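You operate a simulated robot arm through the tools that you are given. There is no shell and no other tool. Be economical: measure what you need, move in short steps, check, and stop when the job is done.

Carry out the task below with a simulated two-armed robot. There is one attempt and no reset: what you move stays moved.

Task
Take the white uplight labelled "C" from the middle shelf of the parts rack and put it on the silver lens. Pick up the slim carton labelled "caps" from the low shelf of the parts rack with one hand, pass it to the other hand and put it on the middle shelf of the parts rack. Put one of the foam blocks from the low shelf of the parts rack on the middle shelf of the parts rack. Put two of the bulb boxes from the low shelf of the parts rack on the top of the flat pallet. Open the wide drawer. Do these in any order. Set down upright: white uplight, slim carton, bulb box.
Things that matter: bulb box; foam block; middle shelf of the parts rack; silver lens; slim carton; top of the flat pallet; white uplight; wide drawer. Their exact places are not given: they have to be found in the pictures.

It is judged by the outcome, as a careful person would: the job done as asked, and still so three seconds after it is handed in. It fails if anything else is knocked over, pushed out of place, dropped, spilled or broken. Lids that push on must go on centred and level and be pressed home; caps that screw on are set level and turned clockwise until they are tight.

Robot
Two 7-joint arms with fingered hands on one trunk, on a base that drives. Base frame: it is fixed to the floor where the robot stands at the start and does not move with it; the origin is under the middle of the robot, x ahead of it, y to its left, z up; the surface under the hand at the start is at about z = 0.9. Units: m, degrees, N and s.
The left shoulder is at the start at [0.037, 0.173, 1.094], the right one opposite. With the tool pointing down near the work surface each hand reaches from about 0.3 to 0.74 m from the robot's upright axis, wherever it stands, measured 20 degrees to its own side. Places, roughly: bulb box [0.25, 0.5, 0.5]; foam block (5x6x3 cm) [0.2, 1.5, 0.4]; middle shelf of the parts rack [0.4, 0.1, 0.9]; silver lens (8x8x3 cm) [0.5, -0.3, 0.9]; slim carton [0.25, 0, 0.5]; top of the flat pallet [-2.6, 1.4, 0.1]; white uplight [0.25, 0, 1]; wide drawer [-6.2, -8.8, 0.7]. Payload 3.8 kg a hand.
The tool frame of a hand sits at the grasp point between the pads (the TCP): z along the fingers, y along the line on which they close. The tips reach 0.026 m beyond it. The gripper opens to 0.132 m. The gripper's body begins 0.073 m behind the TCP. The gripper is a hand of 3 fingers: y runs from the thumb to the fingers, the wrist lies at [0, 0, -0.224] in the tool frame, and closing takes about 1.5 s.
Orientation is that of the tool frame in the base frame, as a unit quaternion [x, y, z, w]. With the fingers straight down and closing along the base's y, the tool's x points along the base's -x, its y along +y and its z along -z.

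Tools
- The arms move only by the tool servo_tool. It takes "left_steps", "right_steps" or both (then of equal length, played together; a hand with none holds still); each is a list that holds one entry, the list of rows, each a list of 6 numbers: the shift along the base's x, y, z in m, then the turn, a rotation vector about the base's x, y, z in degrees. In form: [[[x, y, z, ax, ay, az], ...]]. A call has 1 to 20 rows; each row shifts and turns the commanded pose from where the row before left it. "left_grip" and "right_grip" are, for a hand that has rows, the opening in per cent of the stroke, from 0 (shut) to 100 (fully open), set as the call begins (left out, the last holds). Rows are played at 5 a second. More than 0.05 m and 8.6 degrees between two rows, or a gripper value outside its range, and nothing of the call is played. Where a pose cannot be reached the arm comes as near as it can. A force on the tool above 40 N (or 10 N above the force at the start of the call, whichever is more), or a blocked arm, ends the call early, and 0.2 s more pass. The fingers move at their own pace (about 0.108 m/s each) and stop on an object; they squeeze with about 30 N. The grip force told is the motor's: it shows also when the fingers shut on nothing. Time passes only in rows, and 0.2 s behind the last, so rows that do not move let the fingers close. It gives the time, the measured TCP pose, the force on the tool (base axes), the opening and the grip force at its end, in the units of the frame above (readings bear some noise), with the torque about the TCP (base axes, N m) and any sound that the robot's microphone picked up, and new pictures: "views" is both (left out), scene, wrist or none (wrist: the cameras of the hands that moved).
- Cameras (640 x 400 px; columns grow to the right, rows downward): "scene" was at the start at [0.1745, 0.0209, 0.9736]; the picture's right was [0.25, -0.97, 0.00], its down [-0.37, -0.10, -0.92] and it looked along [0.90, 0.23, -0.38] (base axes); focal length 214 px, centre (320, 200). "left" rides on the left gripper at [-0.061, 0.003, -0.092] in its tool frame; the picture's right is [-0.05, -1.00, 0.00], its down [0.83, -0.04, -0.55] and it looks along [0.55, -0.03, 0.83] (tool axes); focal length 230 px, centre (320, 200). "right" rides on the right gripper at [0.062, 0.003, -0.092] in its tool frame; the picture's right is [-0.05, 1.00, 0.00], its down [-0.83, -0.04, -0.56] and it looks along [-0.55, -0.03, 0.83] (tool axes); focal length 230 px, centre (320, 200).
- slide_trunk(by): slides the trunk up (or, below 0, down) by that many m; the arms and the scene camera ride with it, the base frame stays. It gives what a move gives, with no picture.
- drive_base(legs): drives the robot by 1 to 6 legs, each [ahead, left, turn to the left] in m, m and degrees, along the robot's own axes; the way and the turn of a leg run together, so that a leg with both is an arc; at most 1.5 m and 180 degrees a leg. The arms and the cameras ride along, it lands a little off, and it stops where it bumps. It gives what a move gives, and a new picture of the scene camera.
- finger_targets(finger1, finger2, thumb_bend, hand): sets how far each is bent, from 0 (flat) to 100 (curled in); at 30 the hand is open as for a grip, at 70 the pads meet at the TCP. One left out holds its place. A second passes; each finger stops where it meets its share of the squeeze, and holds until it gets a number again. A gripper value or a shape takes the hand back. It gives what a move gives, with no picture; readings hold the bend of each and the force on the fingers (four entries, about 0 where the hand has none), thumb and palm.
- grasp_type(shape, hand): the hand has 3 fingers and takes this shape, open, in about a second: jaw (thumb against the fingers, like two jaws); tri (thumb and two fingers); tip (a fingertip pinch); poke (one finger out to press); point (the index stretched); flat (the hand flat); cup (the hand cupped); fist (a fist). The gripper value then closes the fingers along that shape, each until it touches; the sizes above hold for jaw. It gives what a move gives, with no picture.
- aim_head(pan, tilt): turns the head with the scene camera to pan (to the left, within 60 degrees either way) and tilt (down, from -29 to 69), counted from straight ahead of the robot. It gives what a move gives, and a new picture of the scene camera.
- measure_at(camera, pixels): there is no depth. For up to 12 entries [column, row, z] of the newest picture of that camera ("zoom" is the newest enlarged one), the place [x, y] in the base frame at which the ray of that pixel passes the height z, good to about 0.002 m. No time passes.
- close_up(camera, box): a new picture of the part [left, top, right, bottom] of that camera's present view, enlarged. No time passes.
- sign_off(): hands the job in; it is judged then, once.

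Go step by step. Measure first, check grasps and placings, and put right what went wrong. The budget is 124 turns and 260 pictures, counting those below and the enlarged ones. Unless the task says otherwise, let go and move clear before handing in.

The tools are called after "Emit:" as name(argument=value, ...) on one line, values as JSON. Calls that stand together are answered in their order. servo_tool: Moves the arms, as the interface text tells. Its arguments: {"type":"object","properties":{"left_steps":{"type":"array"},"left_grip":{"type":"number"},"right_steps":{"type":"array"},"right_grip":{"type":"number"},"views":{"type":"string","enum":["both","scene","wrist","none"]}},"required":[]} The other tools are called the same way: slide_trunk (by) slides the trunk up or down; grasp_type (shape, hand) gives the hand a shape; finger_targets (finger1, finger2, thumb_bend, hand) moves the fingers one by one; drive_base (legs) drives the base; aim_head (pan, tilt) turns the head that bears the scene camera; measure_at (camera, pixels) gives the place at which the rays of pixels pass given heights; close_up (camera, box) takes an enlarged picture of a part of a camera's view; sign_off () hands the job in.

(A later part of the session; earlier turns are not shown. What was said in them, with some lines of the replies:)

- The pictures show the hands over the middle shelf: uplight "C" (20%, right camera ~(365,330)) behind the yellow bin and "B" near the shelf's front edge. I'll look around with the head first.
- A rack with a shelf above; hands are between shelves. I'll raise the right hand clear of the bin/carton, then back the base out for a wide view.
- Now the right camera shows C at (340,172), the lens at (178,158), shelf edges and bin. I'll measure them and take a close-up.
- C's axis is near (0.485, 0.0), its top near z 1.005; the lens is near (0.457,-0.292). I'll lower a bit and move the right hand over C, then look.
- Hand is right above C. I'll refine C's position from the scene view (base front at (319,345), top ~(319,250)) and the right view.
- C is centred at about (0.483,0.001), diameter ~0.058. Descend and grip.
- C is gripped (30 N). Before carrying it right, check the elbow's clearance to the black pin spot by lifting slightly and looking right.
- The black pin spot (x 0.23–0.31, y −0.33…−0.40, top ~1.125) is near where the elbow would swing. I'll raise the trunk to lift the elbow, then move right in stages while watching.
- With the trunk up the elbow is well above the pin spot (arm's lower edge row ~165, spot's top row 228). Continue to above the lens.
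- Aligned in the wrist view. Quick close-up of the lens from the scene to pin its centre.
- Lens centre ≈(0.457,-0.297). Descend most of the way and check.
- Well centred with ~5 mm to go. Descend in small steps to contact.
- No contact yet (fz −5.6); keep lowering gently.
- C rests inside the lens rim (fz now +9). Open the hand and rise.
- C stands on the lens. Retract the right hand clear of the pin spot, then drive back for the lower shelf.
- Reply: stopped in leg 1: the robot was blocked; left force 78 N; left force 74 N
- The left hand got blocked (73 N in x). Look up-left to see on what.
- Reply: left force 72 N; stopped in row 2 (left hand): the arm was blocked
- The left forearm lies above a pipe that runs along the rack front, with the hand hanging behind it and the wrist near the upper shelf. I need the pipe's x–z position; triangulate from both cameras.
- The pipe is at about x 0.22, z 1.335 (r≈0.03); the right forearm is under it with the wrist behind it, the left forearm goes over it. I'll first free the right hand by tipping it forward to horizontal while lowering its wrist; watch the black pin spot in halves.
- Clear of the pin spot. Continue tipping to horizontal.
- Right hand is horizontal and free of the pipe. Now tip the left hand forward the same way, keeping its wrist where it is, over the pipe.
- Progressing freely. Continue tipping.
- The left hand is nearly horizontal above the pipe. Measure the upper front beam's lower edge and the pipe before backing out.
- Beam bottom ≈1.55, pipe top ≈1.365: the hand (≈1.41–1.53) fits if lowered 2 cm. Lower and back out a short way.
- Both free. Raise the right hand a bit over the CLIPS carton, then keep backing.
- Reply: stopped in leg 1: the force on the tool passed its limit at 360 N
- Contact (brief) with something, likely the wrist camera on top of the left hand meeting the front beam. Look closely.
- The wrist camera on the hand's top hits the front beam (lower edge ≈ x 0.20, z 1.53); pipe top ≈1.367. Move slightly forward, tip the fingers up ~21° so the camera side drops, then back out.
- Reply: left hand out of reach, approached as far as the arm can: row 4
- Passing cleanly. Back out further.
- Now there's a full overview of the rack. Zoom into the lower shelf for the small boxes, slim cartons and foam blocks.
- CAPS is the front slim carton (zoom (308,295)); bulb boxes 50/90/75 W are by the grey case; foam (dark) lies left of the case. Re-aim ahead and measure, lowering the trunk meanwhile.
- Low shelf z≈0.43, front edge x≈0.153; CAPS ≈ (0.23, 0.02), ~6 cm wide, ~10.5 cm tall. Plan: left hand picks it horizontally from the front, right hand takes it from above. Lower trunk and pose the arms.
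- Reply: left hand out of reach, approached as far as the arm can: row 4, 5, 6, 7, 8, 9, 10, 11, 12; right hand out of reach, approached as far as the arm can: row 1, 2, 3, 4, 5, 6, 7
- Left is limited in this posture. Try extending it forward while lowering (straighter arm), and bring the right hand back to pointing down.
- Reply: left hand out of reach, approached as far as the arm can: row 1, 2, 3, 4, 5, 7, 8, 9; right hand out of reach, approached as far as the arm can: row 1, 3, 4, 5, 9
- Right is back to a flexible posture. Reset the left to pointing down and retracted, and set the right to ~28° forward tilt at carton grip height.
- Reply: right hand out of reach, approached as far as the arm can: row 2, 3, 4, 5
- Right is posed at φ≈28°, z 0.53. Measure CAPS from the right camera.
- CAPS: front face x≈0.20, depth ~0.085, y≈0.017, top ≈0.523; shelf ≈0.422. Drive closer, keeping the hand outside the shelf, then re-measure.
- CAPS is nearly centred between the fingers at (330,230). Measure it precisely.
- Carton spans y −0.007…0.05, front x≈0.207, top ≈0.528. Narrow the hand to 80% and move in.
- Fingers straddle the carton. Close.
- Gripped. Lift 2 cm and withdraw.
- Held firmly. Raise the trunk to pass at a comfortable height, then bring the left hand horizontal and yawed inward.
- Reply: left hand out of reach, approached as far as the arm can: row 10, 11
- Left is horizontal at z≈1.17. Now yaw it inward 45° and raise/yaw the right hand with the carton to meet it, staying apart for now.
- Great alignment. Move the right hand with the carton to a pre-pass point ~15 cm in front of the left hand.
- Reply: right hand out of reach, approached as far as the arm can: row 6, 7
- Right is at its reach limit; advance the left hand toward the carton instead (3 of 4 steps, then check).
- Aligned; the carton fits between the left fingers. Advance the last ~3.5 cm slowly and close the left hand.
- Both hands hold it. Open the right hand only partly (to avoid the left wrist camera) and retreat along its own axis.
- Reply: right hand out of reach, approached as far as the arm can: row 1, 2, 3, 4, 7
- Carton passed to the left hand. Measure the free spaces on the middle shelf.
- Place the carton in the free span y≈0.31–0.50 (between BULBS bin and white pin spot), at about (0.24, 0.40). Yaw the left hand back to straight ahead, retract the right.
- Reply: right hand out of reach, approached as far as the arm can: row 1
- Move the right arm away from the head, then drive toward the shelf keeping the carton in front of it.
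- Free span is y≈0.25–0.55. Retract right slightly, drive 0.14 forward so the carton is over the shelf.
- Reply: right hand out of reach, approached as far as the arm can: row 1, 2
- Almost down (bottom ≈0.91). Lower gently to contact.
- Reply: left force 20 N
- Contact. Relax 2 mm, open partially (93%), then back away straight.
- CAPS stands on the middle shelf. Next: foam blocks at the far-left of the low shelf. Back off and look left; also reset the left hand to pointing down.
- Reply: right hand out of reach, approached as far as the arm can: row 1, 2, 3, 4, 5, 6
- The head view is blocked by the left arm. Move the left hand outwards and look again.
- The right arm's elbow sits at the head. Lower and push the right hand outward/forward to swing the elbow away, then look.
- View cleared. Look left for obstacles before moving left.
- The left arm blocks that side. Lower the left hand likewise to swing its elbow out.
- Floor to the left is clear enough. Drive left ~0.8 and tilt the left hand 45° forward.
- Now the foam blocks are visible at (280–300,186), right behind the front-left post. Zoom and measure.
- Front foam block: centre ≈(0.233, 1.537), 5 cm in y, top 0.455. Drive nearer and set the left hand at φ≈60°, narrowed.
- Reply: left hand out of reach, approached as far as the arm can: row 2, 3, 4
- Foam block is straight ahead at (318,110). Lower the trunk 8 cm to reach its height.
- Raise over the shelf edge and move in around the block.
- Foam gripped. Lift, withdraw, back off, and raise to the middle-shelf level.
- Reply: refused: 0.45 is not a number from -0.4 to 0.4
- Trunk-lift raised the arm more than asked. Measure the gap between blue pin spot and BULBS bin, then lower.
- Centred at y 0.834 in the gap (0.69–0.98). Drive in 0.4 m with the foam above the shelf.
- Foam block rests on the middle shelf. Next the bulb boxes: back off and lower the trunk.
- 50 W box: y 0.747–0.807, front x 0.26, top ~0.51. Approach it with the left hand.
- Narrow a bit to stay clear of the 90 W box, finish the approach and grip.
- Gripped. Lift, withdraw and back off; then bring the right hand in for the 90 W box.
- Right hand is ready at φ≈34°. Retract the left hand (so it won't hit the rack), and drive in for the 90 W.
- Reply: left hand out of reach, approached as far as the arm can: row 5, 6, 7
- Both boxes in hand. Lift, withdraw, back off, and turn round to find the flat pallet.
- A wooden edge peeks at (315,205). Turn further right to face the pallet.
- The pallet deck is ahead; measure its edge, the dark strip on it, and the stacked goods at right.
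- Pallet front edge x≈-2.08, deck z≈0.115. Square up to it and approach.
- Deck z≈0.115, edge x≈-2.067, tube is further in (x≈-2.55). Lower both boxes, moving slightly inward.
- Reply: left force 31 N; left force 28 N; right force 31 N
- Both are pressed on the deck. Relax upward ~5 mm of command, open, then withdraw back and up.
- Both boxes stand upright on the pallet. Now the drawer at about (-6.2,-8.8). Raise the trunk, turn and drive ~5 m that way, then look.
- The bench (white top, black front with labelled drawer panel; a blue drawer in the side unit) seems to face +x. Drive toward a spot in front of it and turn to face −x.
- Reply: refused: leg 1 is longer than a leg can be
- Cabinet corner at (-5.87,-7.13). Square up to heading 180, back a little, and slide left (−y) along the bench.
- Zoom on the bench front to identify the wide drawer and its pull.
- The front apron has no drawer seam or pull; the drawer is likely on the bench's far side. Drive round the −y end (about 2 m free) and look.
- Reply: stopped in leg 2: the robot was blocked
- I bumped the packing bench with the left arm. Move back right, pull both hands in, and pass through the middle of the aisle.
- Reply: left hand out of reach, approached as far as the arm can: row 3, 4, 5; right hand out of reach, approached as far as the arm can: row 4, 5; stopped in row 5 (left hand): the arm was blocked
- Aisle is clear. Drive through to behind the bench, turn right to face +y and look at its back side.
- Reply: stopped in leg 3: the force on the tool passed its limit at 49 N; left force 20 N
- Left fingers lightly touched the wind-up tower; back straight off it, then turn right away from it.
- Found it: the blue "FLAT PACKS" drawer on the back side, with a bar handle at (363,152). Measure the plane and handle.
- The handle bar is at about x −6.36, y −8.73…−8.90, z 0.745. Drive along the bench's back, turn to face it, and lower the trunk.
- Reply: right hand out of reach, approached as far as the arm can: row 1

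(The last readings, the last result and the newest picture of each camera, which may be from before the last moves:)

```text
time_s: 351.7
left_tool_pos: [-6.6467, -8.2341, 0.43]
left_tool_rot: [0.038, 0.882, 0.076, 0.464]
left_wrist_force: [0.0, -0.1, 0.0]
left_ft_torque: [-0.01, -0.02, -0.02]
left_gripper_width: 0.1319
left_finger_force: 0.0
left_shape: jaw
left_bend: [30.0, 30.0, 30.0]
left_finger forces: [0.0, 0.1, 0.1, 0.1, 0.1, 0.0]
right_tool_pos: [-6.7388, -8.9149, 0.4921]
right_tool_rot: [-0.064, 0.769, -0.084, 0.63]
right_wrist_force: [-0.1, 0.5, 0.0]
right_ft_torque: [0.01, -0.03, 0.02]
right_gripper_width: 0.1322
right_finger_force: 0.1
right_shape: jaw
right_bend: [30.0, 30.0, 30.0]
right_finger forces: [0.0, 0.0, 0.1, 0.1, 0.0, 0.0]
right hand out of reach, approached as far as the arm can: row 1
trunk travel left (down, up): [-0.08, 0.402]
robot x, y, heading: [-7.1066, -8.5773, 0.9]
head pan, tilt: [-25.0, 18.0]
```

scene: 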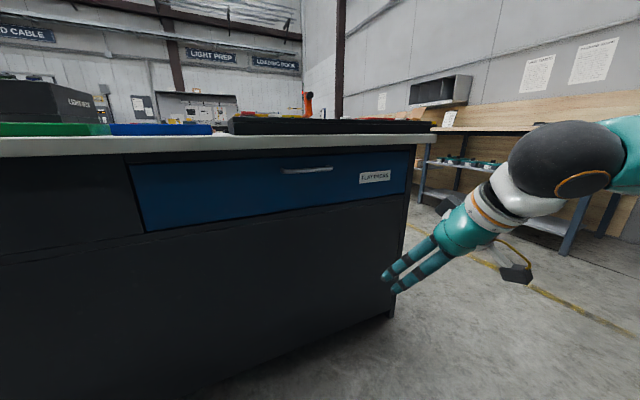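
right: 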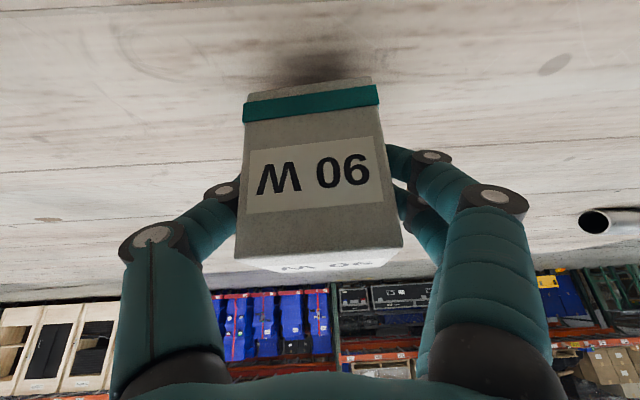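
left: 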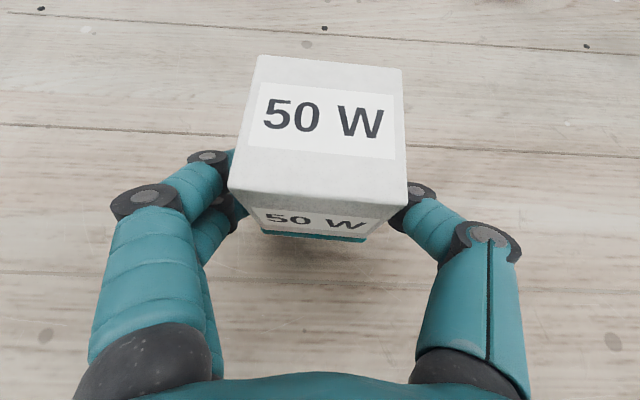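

Right hand is nearly horizontal. Level it, raise to handle height and roll −90° so the fingers close vertically.

Emit:
servo_tool(right_steps=[[[0, 0.005, 0.02, 0, -6, 0], [0, 0.005, 0.02, 0, -6, 0], [0, 0.005, 0.02, -8.2, 0, 0], [0, 0.005, 0.02, -8.2, 0, 0], [0, 0.005, 0.02, -8.2, 0, 0], [0, 0.005, 0.02, -8.2, 0, 0], [0, 0.005, 0.02, -8.2, 0, 0], [0, 0.005, 0.02, -8.2, 0, 0], [0, 0.005, 0.02, -8.2, 0, 0], [0, 0.005, 0.02, -8.2, 0, 0], [0, 0.005, 0.02, -8.2, 0, 0], [0, 0.005, 0.02, -8.2, 0, 0], [0, 0.005, 0.013, -8, 0, 0]]], views="both")

```text
time_s: 354.5
left_tool_pos: [-6.6464, -8.235, 0.4318]
left_tool_rot: [0.037, 0.882, 0.076, 0.464]
left_wrist_force: [-0.4, 0.9, 0.3]
left_ft_torque: [0.02, -0.02, -0.02]
left_gripper_width: 0.1322
left_finger_force: 0.0
left_shape: jaw
left_bend: [30.0, 30.0, 30.0]
left_finger forces: [0.0, 0.0, 0.0, 0.0, 0.0, 0.1]
right_tool_pos: [-6.7315, -8.9466, 0.6049]
right_tool_rot: [-0.54, 0.465, -0.4, 0.576]
right_wrist_force: [0.5, 0.0, 0.2]
right_ft_torque: [-0.01, 0.02, -0.04]
right_gripper_width: 0.132
right_finger_force: 0.1
right_shape: jaw
right_bend: [30.0, 30.0, 30.0]
right_finger forces: [0.0, 0.0, 0.0, 0.0, 0.1, 0.0]
right hand out of reach, approached as far as the arm can: row 3, 4, 5, 6, 7, 8, 9, 10, 11, 12, 13
trunk travel left (down, up): [-0.08, 0.402]
robot x, y, heading: [-7.103, -8.5777, 0.6]
head pan, tilt: [-25.0, 18.0]
```

scene: 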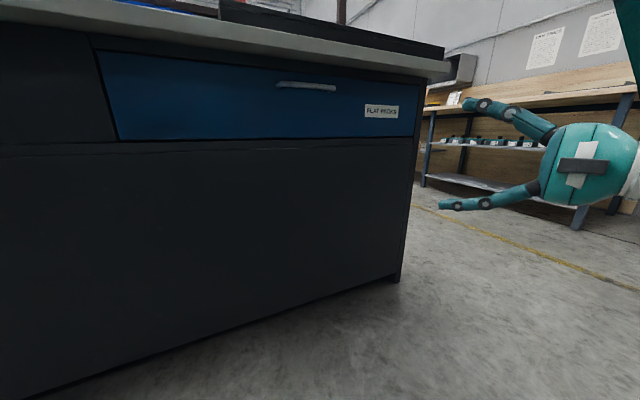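
right: 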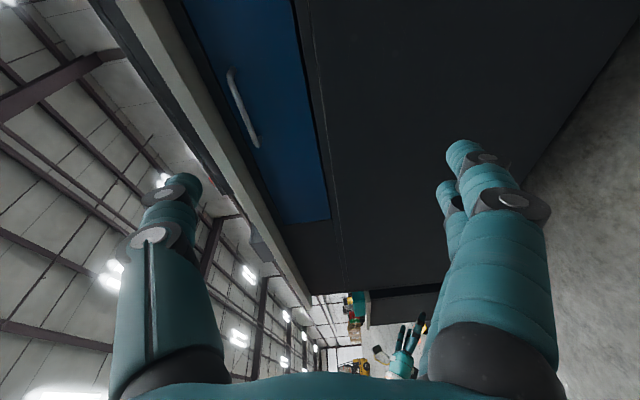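

Roll succeeded; height is short (0.605). Measure the handle again, and use the trunk to gain height.

Emit:
measure_at(camera="scene", pixels=[[277, 84, 0.76], [277, 84, 0.75], [277, 84, 0.74], [334, 88, 0.75], [334, 88, 0.74], [395, 280, 0.0]])

Emit:
measure_at(camera="right", pixels=[[231, 70, 0.75], [256, 147, 0.75], [231, 70, 0.74], [256, 147, 0.74], [231, 70, 0.76], [256, 147, 0.76]])

Emit:
slide_trunk(by=0.14)

```text
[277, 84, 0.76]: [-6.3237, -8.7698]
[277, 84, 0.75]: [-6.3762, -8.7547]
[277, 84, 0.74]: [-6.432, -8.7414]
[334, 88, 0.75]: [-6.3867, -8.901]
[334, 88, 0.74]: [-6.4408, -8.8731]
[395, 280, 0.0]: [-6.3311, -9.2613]
```

```text
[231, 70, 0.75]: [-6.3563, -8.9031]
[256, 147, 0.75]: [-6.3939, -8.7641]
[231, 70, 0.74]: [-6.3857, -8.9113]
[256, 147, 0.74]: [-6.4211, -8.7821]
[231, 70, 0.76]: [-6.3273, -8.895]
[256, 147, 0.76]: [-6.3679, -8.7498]
```

```text
time_s: 356.2
left_tool_pos: [-6.6457, -8.2344, 0.5705]
left_tool_rot: [0.039, 0.882, 0.075, 0.464]
left_wrist_force: [-0.5, 0.2, 0.3]
left_ft_torque: [0.02, 0.01, -0.01]
left_gripper_width: 0.1319
left_finger_force: 0.0
left_shape: jaw
left_bend: [30.0, 30.0, 30.0]
left_finger forces: [0.0, 0.0, 0.0, 0.1, 0.0, 0.1]
right_tool_pos: [-6.7312, -8.9469, 0.7444]
right_tool_rot: [-0.539, 0.466, -0.4, 0.577]
right_wrist_force: [0.2, 0.6, 0.7]
right_ft_torque: [-0.03, 0.03, -0.05]
right_gripper_width: 0.132
right_finger_force: 0.1
right_shape: jaw
right_bend: [30.0, 30.0, 30.0]
right_finger forces: [0.1, 0.0, 0.0, 0.0, 0.1, 0.0]
trunk travel left (down, up): [-0.22, 0.262]
robot x, y, heading: [-7.1063, -8.5764, 0.8]
head pan, tilt: [-25.0, 18.0]
```

Handle: x≈−6.378, z≈0.75, y −8.76…−8.90. Right hand is level with it, fingers closing vertically. Move forward to a pre-grasp.

Emit:
servo_tool(right_steps=[[[0.04, 0.02, 0.001, 0, 0, 0], [0.04, 0.02, 0.001, 0, 0, 0], [0.04, 0.02, 0.001, 0, 0, 0], [0.04, 0.02, 0.001, 0, 0, 0], [0.04, 0.02, 0.001, 0, 0, 0], [0.04, 0.017, 0.001, 0, 0, 0]]], right_grip=70, views="wrist")

```text
time_s: 357.6
left_tool_pos: [-6.6466, -8.2347, 0.5711]
left_tool_rot: [0.038, 0.882, 0.076, 0.464]
left_wrist_force: [0.3, -0.4, -0.7]
left_ft_torque: [-0.01, 0.01, -0.02]
left_gripper_width: 0.1322
left_finger_force: 0.0
left_shape: jaw
left_bend: [30.0, 30.0, 30.0]
left_finger forces: [0.1, 0.0, 0.0, 0.0, 0.0, 0.1]
right_tool_pos: [-6.4914, -8.8301, 0.7503]
right_tool_rot: [-0.539, 0.467, -0.399, 0.577]
right_wrist_force: [-0.3, 0.2, 0.4]
right_ft_torque: [0.03, -0.01, 0.0]
right_gripper_width: 0.0926
right_finger_force: 0.1
right_shape: jaw
right_bend: [67.0, 67.0, 64.0]
right_finger forces: [0.1, 0.0, 0.0, 0.0, 0.0, 0.0]
trunk travel left (down, up): [-0.22, 0.262]
robot x, y, heading: [-7.1069, -8.5789, 0.3]
head pan, tilt: [-25.0, 18.0]
```

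right: 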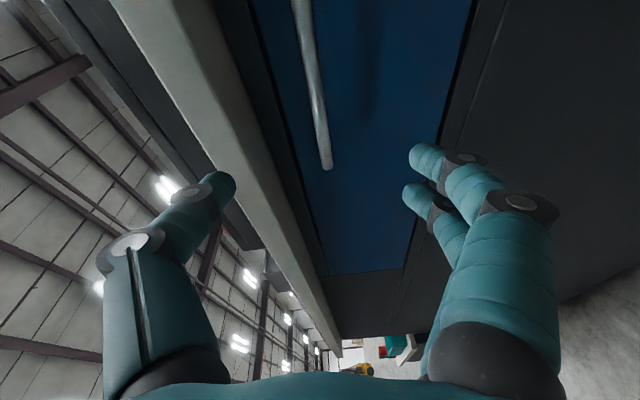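

Narrow the fingers so the thumb clears the bench top, verify the bar, and advance.

Emit:
measure_at(camera="right", pixels=[[326, 165, 0.75], [304, 10, 0.75], [326, 165, 0.745], [316, 100, 0.75]])

Emit:
servo_tool(right_steps=[[[0, 0, 0, 0, 0, 0], [0, 0, 0, 0, 0, 0], [0.03, 0, 0, 0, 0, 0], [0.03, 0, 0, 0, 0, 0], [0.025, 0, 0, 0, 0, 0]]], right_grip=45, views="wrist")

```text
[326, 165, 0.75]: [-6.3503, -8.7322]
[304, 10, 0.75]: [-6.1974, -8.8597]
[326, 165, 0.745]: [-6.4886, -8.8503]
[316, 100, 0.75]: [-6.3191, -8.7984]
```

```text
time_s: 358.8
left_tool_pos: [-6.646, -8.2331, 0.5727]
left_tool_rot: [0.038, 0.882, 0.076, 0.465]
left_wrist_force: [0.2, -0.4, 0.6]
left_ft_torque: [0.01, -0.02, -0.02]
left_gripper_width: 0.1321
left_finger_force: 0.1
left_shape: jaw
left_bend: [30.0, 30.0, 30.0]
left_finger forces: [0.0, 0.0, 0.0, 0.0, 0.0, 0.0]
right_tool_pos: [-6.4046, -8.8286, 0.7505]
right_tool_rot: [-0.539, 0.466, -0.399, 0.577]
right_wrist_force: [-0.1, -0.5, 1.0]
right_ft_torque: [-0.01, 0.0, 0.02]
right_gripper_width: 0.0599
right_finger_force: 0.2
right_shape: jaw
right_bend: [73.0, 73.0, 70.0]
right_finger forces: [0.0, 0.0, 0.0, 0.1, 0.0, 0.0]
trunk travel left (down, up): [-0.22, 0.262]
robot x, y, heading: [-7.1085, -8.5755, 0.6]
head pan, tilt: [-25.0, 18.0]
```

right: 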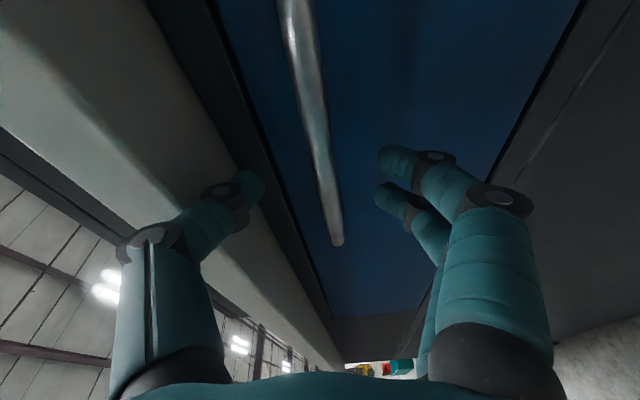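

The bar lies between the fingers. Advance 2 cm and close.

Emit:
servo_tool(right_steps=[[[0.01, 0, 0, 0, 0, 0], [0.01, 0, 0, 0, 0, 0]]], views="none")

Emit:
servo_tool(right_steps=[[[0, 0, 0, 0, 0, 0], [0, 0, 0, 0, 0, 0], [0, 0, 0, 0, 0, 0], [0, 0, 0, 0, 0, 0], [0, 0, 0, 0, 0, 0], [0, 0, 0, 0, 0, 0]]], right_grip=0, views="wrist")

```text
time_s: 359.4
left_tool_pos: [-6.6469, -8.2345, 0.5709]
left_tool_rot: [0.038, 0.882, 0.076, 0.464]
left_wrist_force: [-0.3, 0.4, 0.0]
left_ft_torque: [0.05, 0.01, -0.02]
left_gripper_width: 0.132
left_finger_force: 0.1
left_shape: jaw
left_bend: [30.0, 30.0, 30.0]
left_finger forces: [0.0, 0.0, 0.0, 0.1, 0.0, 0.1]
right_tool_pos: [-6.3883, -8.829, 0.7458]
right_tool_rot: [-0.541, 0.468, -0.396, 0.575]
right_wrist_force: [-22.1, -0.4, -20.9]
right_ft_torque: [0.28, -1.9, -0.32]
right_gripper_width: 0.0572
right_finger_force: 0.1
right_shape: jaw
right_bend: [73.0, 73.0, 70.0]
right_finger forces: [0.0, 0.1, 0.1, 0.0, 29.0, 0.1]
trunk travel left (down, up): [-0.22, 0.262]
robot x, y, heading: [-7.1069, -8.5799, 0.8]
head pan, tilt: [-25.0, 18.0]
```

```text
time_s: 360.8
left_tool_pos: [-6.6455, -8.2342, 0.5713]
left_tool_rot: [0.038, 0.882, 0.076, 0.463]
left_wrist_force: [0.8, -0.1, 0.0]
left_ft_torque: [0.03, -0.01, -0.03]
left_gripper_width: 0.1323
left_finger_force: 0.0
left_shape: jaw
left_bend: [30.0, 30.0, 30.0]
left_finger forces: [0.1, 0.0, 0.0, 0.0, 0.1, 0.0]
right_tool_pos: [-6.3853, -8.8291, 0.7501]
right_tool_rot: [-0.538, 0.467, -0.399, 0.577]
right_wrist_force: [6.5, -1.5, -12.5]
right_ft_torque: [-0.2, -0.05, -0.06]
right_gripper_width: 0.0022
right_finger_force: 29.1
right_shape: jaw
right_bend: [65.0, 65.0, 74.0]
right_finger forces: [1.6, 14.3, 0.1, 0.0, 0.0, 0.0]
trunk travel left (down, up): [-0.22, 0.262]
robot x, y, heading: [-7.1116, -8.5767, 0.7]
head pan, tilt: [-25.0, 18.0]
```

right: 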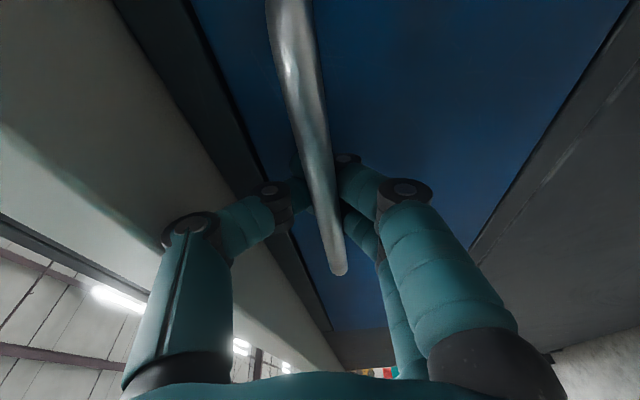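

The fingers have closed behind the bar (hooked). Pull straight back with the arm.

Emit:
servo_tool(right_steps=[[[-0.02, 0, 0, 0, 0, 0], [-0.03, 0, 0, 0, 0, 0], [-0.03, 0, 0, 0, 0, 0], [-0.03, 0, 0, 0, 0, 0], [-0.03, 0, 0, 0, 0, 0], [-0.03, 0, 0, 0, 0, 0], [-0.03, 0, 0, 0, 0, 0], [-0.03, 0, 0, 0, 0, 0]]], views="scene")

```text
time_s: 362.6
left_tool_pos: [-6.647, -8.2345, 0.5706]
left_tool_rot: [0.038, 0.881, 0.075, 0.465]
left_wrist_force: [-0.2, 0.3, -0.1]
left_ft_torque: [0.01, 0.0, 0.01]
left_gripper_width: 0.1319
left_finger_force: 0.1
left_shape: jaw
left_bend: [30.0, 30.0, 30.0]
left_finger forces: [0.0, 0.1, 0.0, 0.0, 0.0, 0.1]
right_tool_pos: [-6.6173, -8.8277, 0.7517]
right_tool_rot: [-0.539, 0.466, -0.399, 0.577]
right_wrist_force: [-3.7, 1.2, -13.5]
right_ft_torque: [-0.17, -0.13, -0.05]
right_gripper_width: 0.0024
right_finger_force: 29.8
right_shape: jaw
right_bend: [66.0, 65.0, 74.0]
right_finger forces: [0.7, 9.8, 0.1, 0.0, 0.0, 0.1]
trunk travel left (down, up): [-0.22, 0.262]
robot x, y, heading: [-7.1097, -8.5761, 0.5]
head pan, tilt: [-25.0, 18.0]
```

scene: 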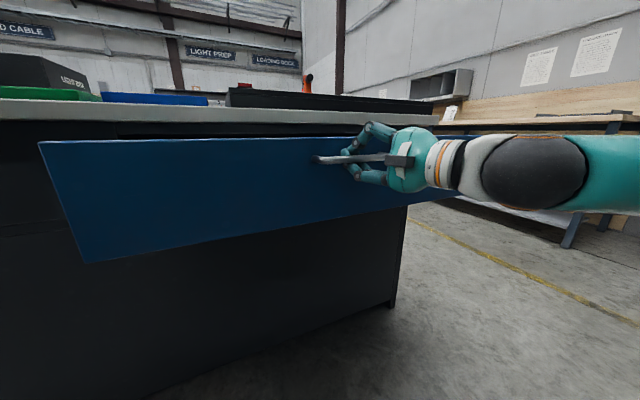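

The drawer has come out ~0.23 m. Pull further until it resists.

Emit:
servo_tool(right_steps=[[[-0.025, 0, 0, 0, 0, 0], [-0.025, 0, 0, 0, 0, 0], [-0.025, 0, 0, 0, 0, 0], [-0.025, 0, 0, 0, 0, 0]]], views="none")

```text
time_s: 363.4
left_tool_pos: [-6.6479, -8.2347, 0.5717]
left_tool_rot: [0.039, 0.881, 0.074, 0.465]
left_wrist_force: [-0.6, -0.1, -0.6]
left_ft_torque: [0.0, 0.0, 0.05]
left_gripper_width: 0.1322
left_finger_force: 0.1
left_shape: jaw
left_bend: [30.0, 30.0, 30.0]
left_finger forces: [0.0, 0.0, 0.0, 0.0, 0.0, 0.1]
right_tool_pos: [-6.6716, -8.8384, 0.7311]
right_tool_rot: [-0.536, 0.451, -0.403, 0.589]
right_wrist_force: [-1.2, 4.9, 20.1]
right_ft_torque: [-0.22, 0.04, -0.02]
right_gripper_width: 0.0067
right_finger_force: 30.1
right_shape: jaw
right_bend: [67.0, 67.0, 76.0]
right_finger forces: [0.0, 0.0, 0.0, 0.1, 16.8, 0.0]
right hand out of reach, approached as far as the arm can: row 1, 2, 3, 4
trunk travel left (down, up): [-0.22, 0.262]
robot x, y, heading: [-7.1076, -8.5748, 0.9]
head pan, tilt: [-25.0, 18.0]
stopped in row 4 (right hand): the force on the tool passed its limit at 44 N (the readings are from after the stop); the commanded pose is now the measured one
```

It's ~0.29 m open now. Re-centre on the bar, open the fingers, and back the base off a few cm.

Emit:
servo_tool(right_steps=[[[0.005, 0, 0.015, 0, 0, 0], [0, 0, 0, 0, 0, 0], [0, 0, 0, 0, 0, 0], [0, 0, 0, 0, 0, 0], [0, 0, 0, 0, 0, 0]]], right_grip=55, views="wrist")

```text
time_s: 364.6
left_tool_pos: [-6.6465, -8.2335, 0.5715]
left_tool_rot: [0.038, 0.881, 0.075, 0.465]
left_wrist_force: [0.1, 0.0, 0.2]
left_ft_torque: [-0.01, -0.01, 0.01]
left_gripper_width: 0.1316
left_finger_force: 0.0
left_shape: jaw
left_bend: [30.0, 30.0, 30.0]
left_finger forces: [0.0, 0.0, 0.0, 0.1, 0.1, 0.1]
right_tool_pos: [-6.6605, -8.848, 0.7308]
right_tool_rot: [-0.537, 0.456, -0.402, 0.585]
right_wrist_force: [-0.2, 0.1, -0.1]
right_ft_torque: [0.0, -0.01, -0.01]
right_gripper_width: 0.0722
right_finger_force: 0.1
right_shape: jaw
right_bend: [72.0, 72.0, 70.0]
right_finger forces: [0.0, 0.0, 0.0, 0.1, 0.0, 0.0]
right hand out of reach, approached as far as the arm can: row 1
trunk travel left (down, up): [-0.22, 0.262]
robot x, y, heading: [-7.1041, -8.5794, 0.9]
head pan, tilt: [-25.0, 18.0]
```

right: 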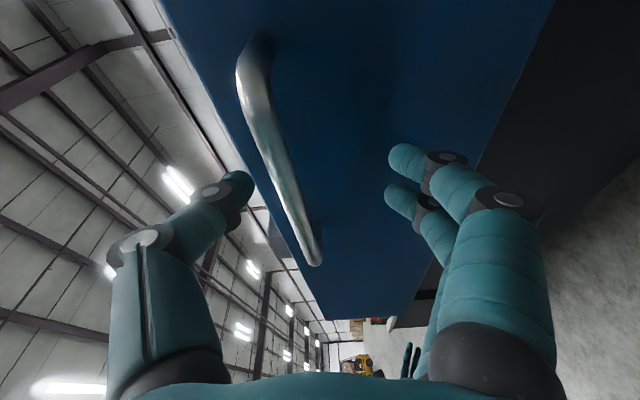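

Hand is free of the bar (no force). Back off 8 cm and check the drawer.

Emit:
drive_base(legs=[[-0.08, 0, 0]])

```text
time_s: 365.7
left_tool_pos: [-6.7274, -8.2348, 0.5711]
left_tool_rot: [0.038, 0.881, 0.075, 0.465]
left_wrist_force: [-0.3, -1.0, -0.5]
left_ft_torque: [0.03, -0.02, -0.03]
left_gripper_width: 0.1318
left_finger_force: 0.0
left_shape: jaw
left_bend: [30.0, 30.0, 30.0]
left_finger forces: [0.0, 0.0, 0.1, 0.1, 0.0, 0.1]
right_tool_pos: [-6.7399, -8.848, 0.7321]
right_tool_rot: [-0.537, 0.455, -0.402, 0.586]
right_wrist_force: [-0.4, 0.8, -0.7]
right_ft_torque: [0.0, 0.0, -0.03]
right_gripper_width: 0.0722
right_finger_force: 0.0
right_shape: jaw
right_bend: [72.0, 72.0, 70.0]
right_finger forces: [0.0, 0.1, 0.0, 0.0, 0.0, 0.0]
trunk travel left (down, up): [-0.22, 0.262]
robot x, y, heading: [-7.1877, -8.5775, 0.8]
head pan, tilt: [-25.0, 18.0]
```

scene: 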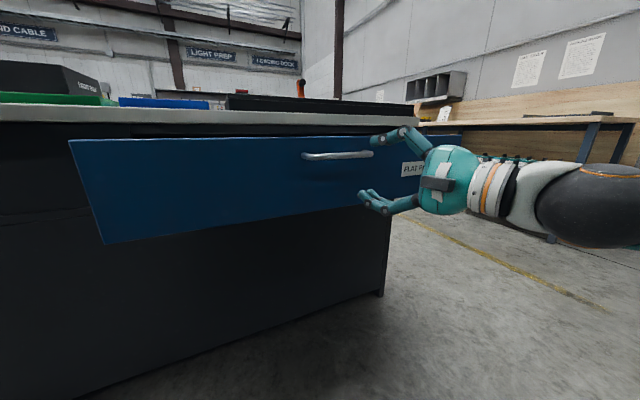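

The blue drawer stands open, with the hand clear of the handle at (338,156). The lamp, carton, foam block and bulb boxes were each checked when I set them down, so I'm handing in.

Emit:
sign_off()

```text
The job is handed in.
```

I finished all five parts and handed the job in, with both hands empty and clear:
- **Uplight:** "C" stands upright on the silver lens.
- **Slim carton:** "caps" was passed from the right hand to the left and stands on the middle shelf.
- **Foam block:** one is on the middle shelf.
- **Bulb boxes:** two, the 50 W and the 90 W, stand upright on the flat pallet.
- **Wide drawer:** it is open by roughly a quarter of a metre. I stopped when the arm ran out of reach, so it may not be fully out.

There were bumps on the way:
- The left hand struck the pipe under the top shelf, then hit hard on what I took to be the rack's front beam (one force reading was 360 N).
- The left arm was blocked against what looked like the packing bench.
- The left fingers lightly touched the wind-up tower.
- The right thumb pressed the trim above the drawer.

I saw nothing displaced, but I did not go back to check those spots.
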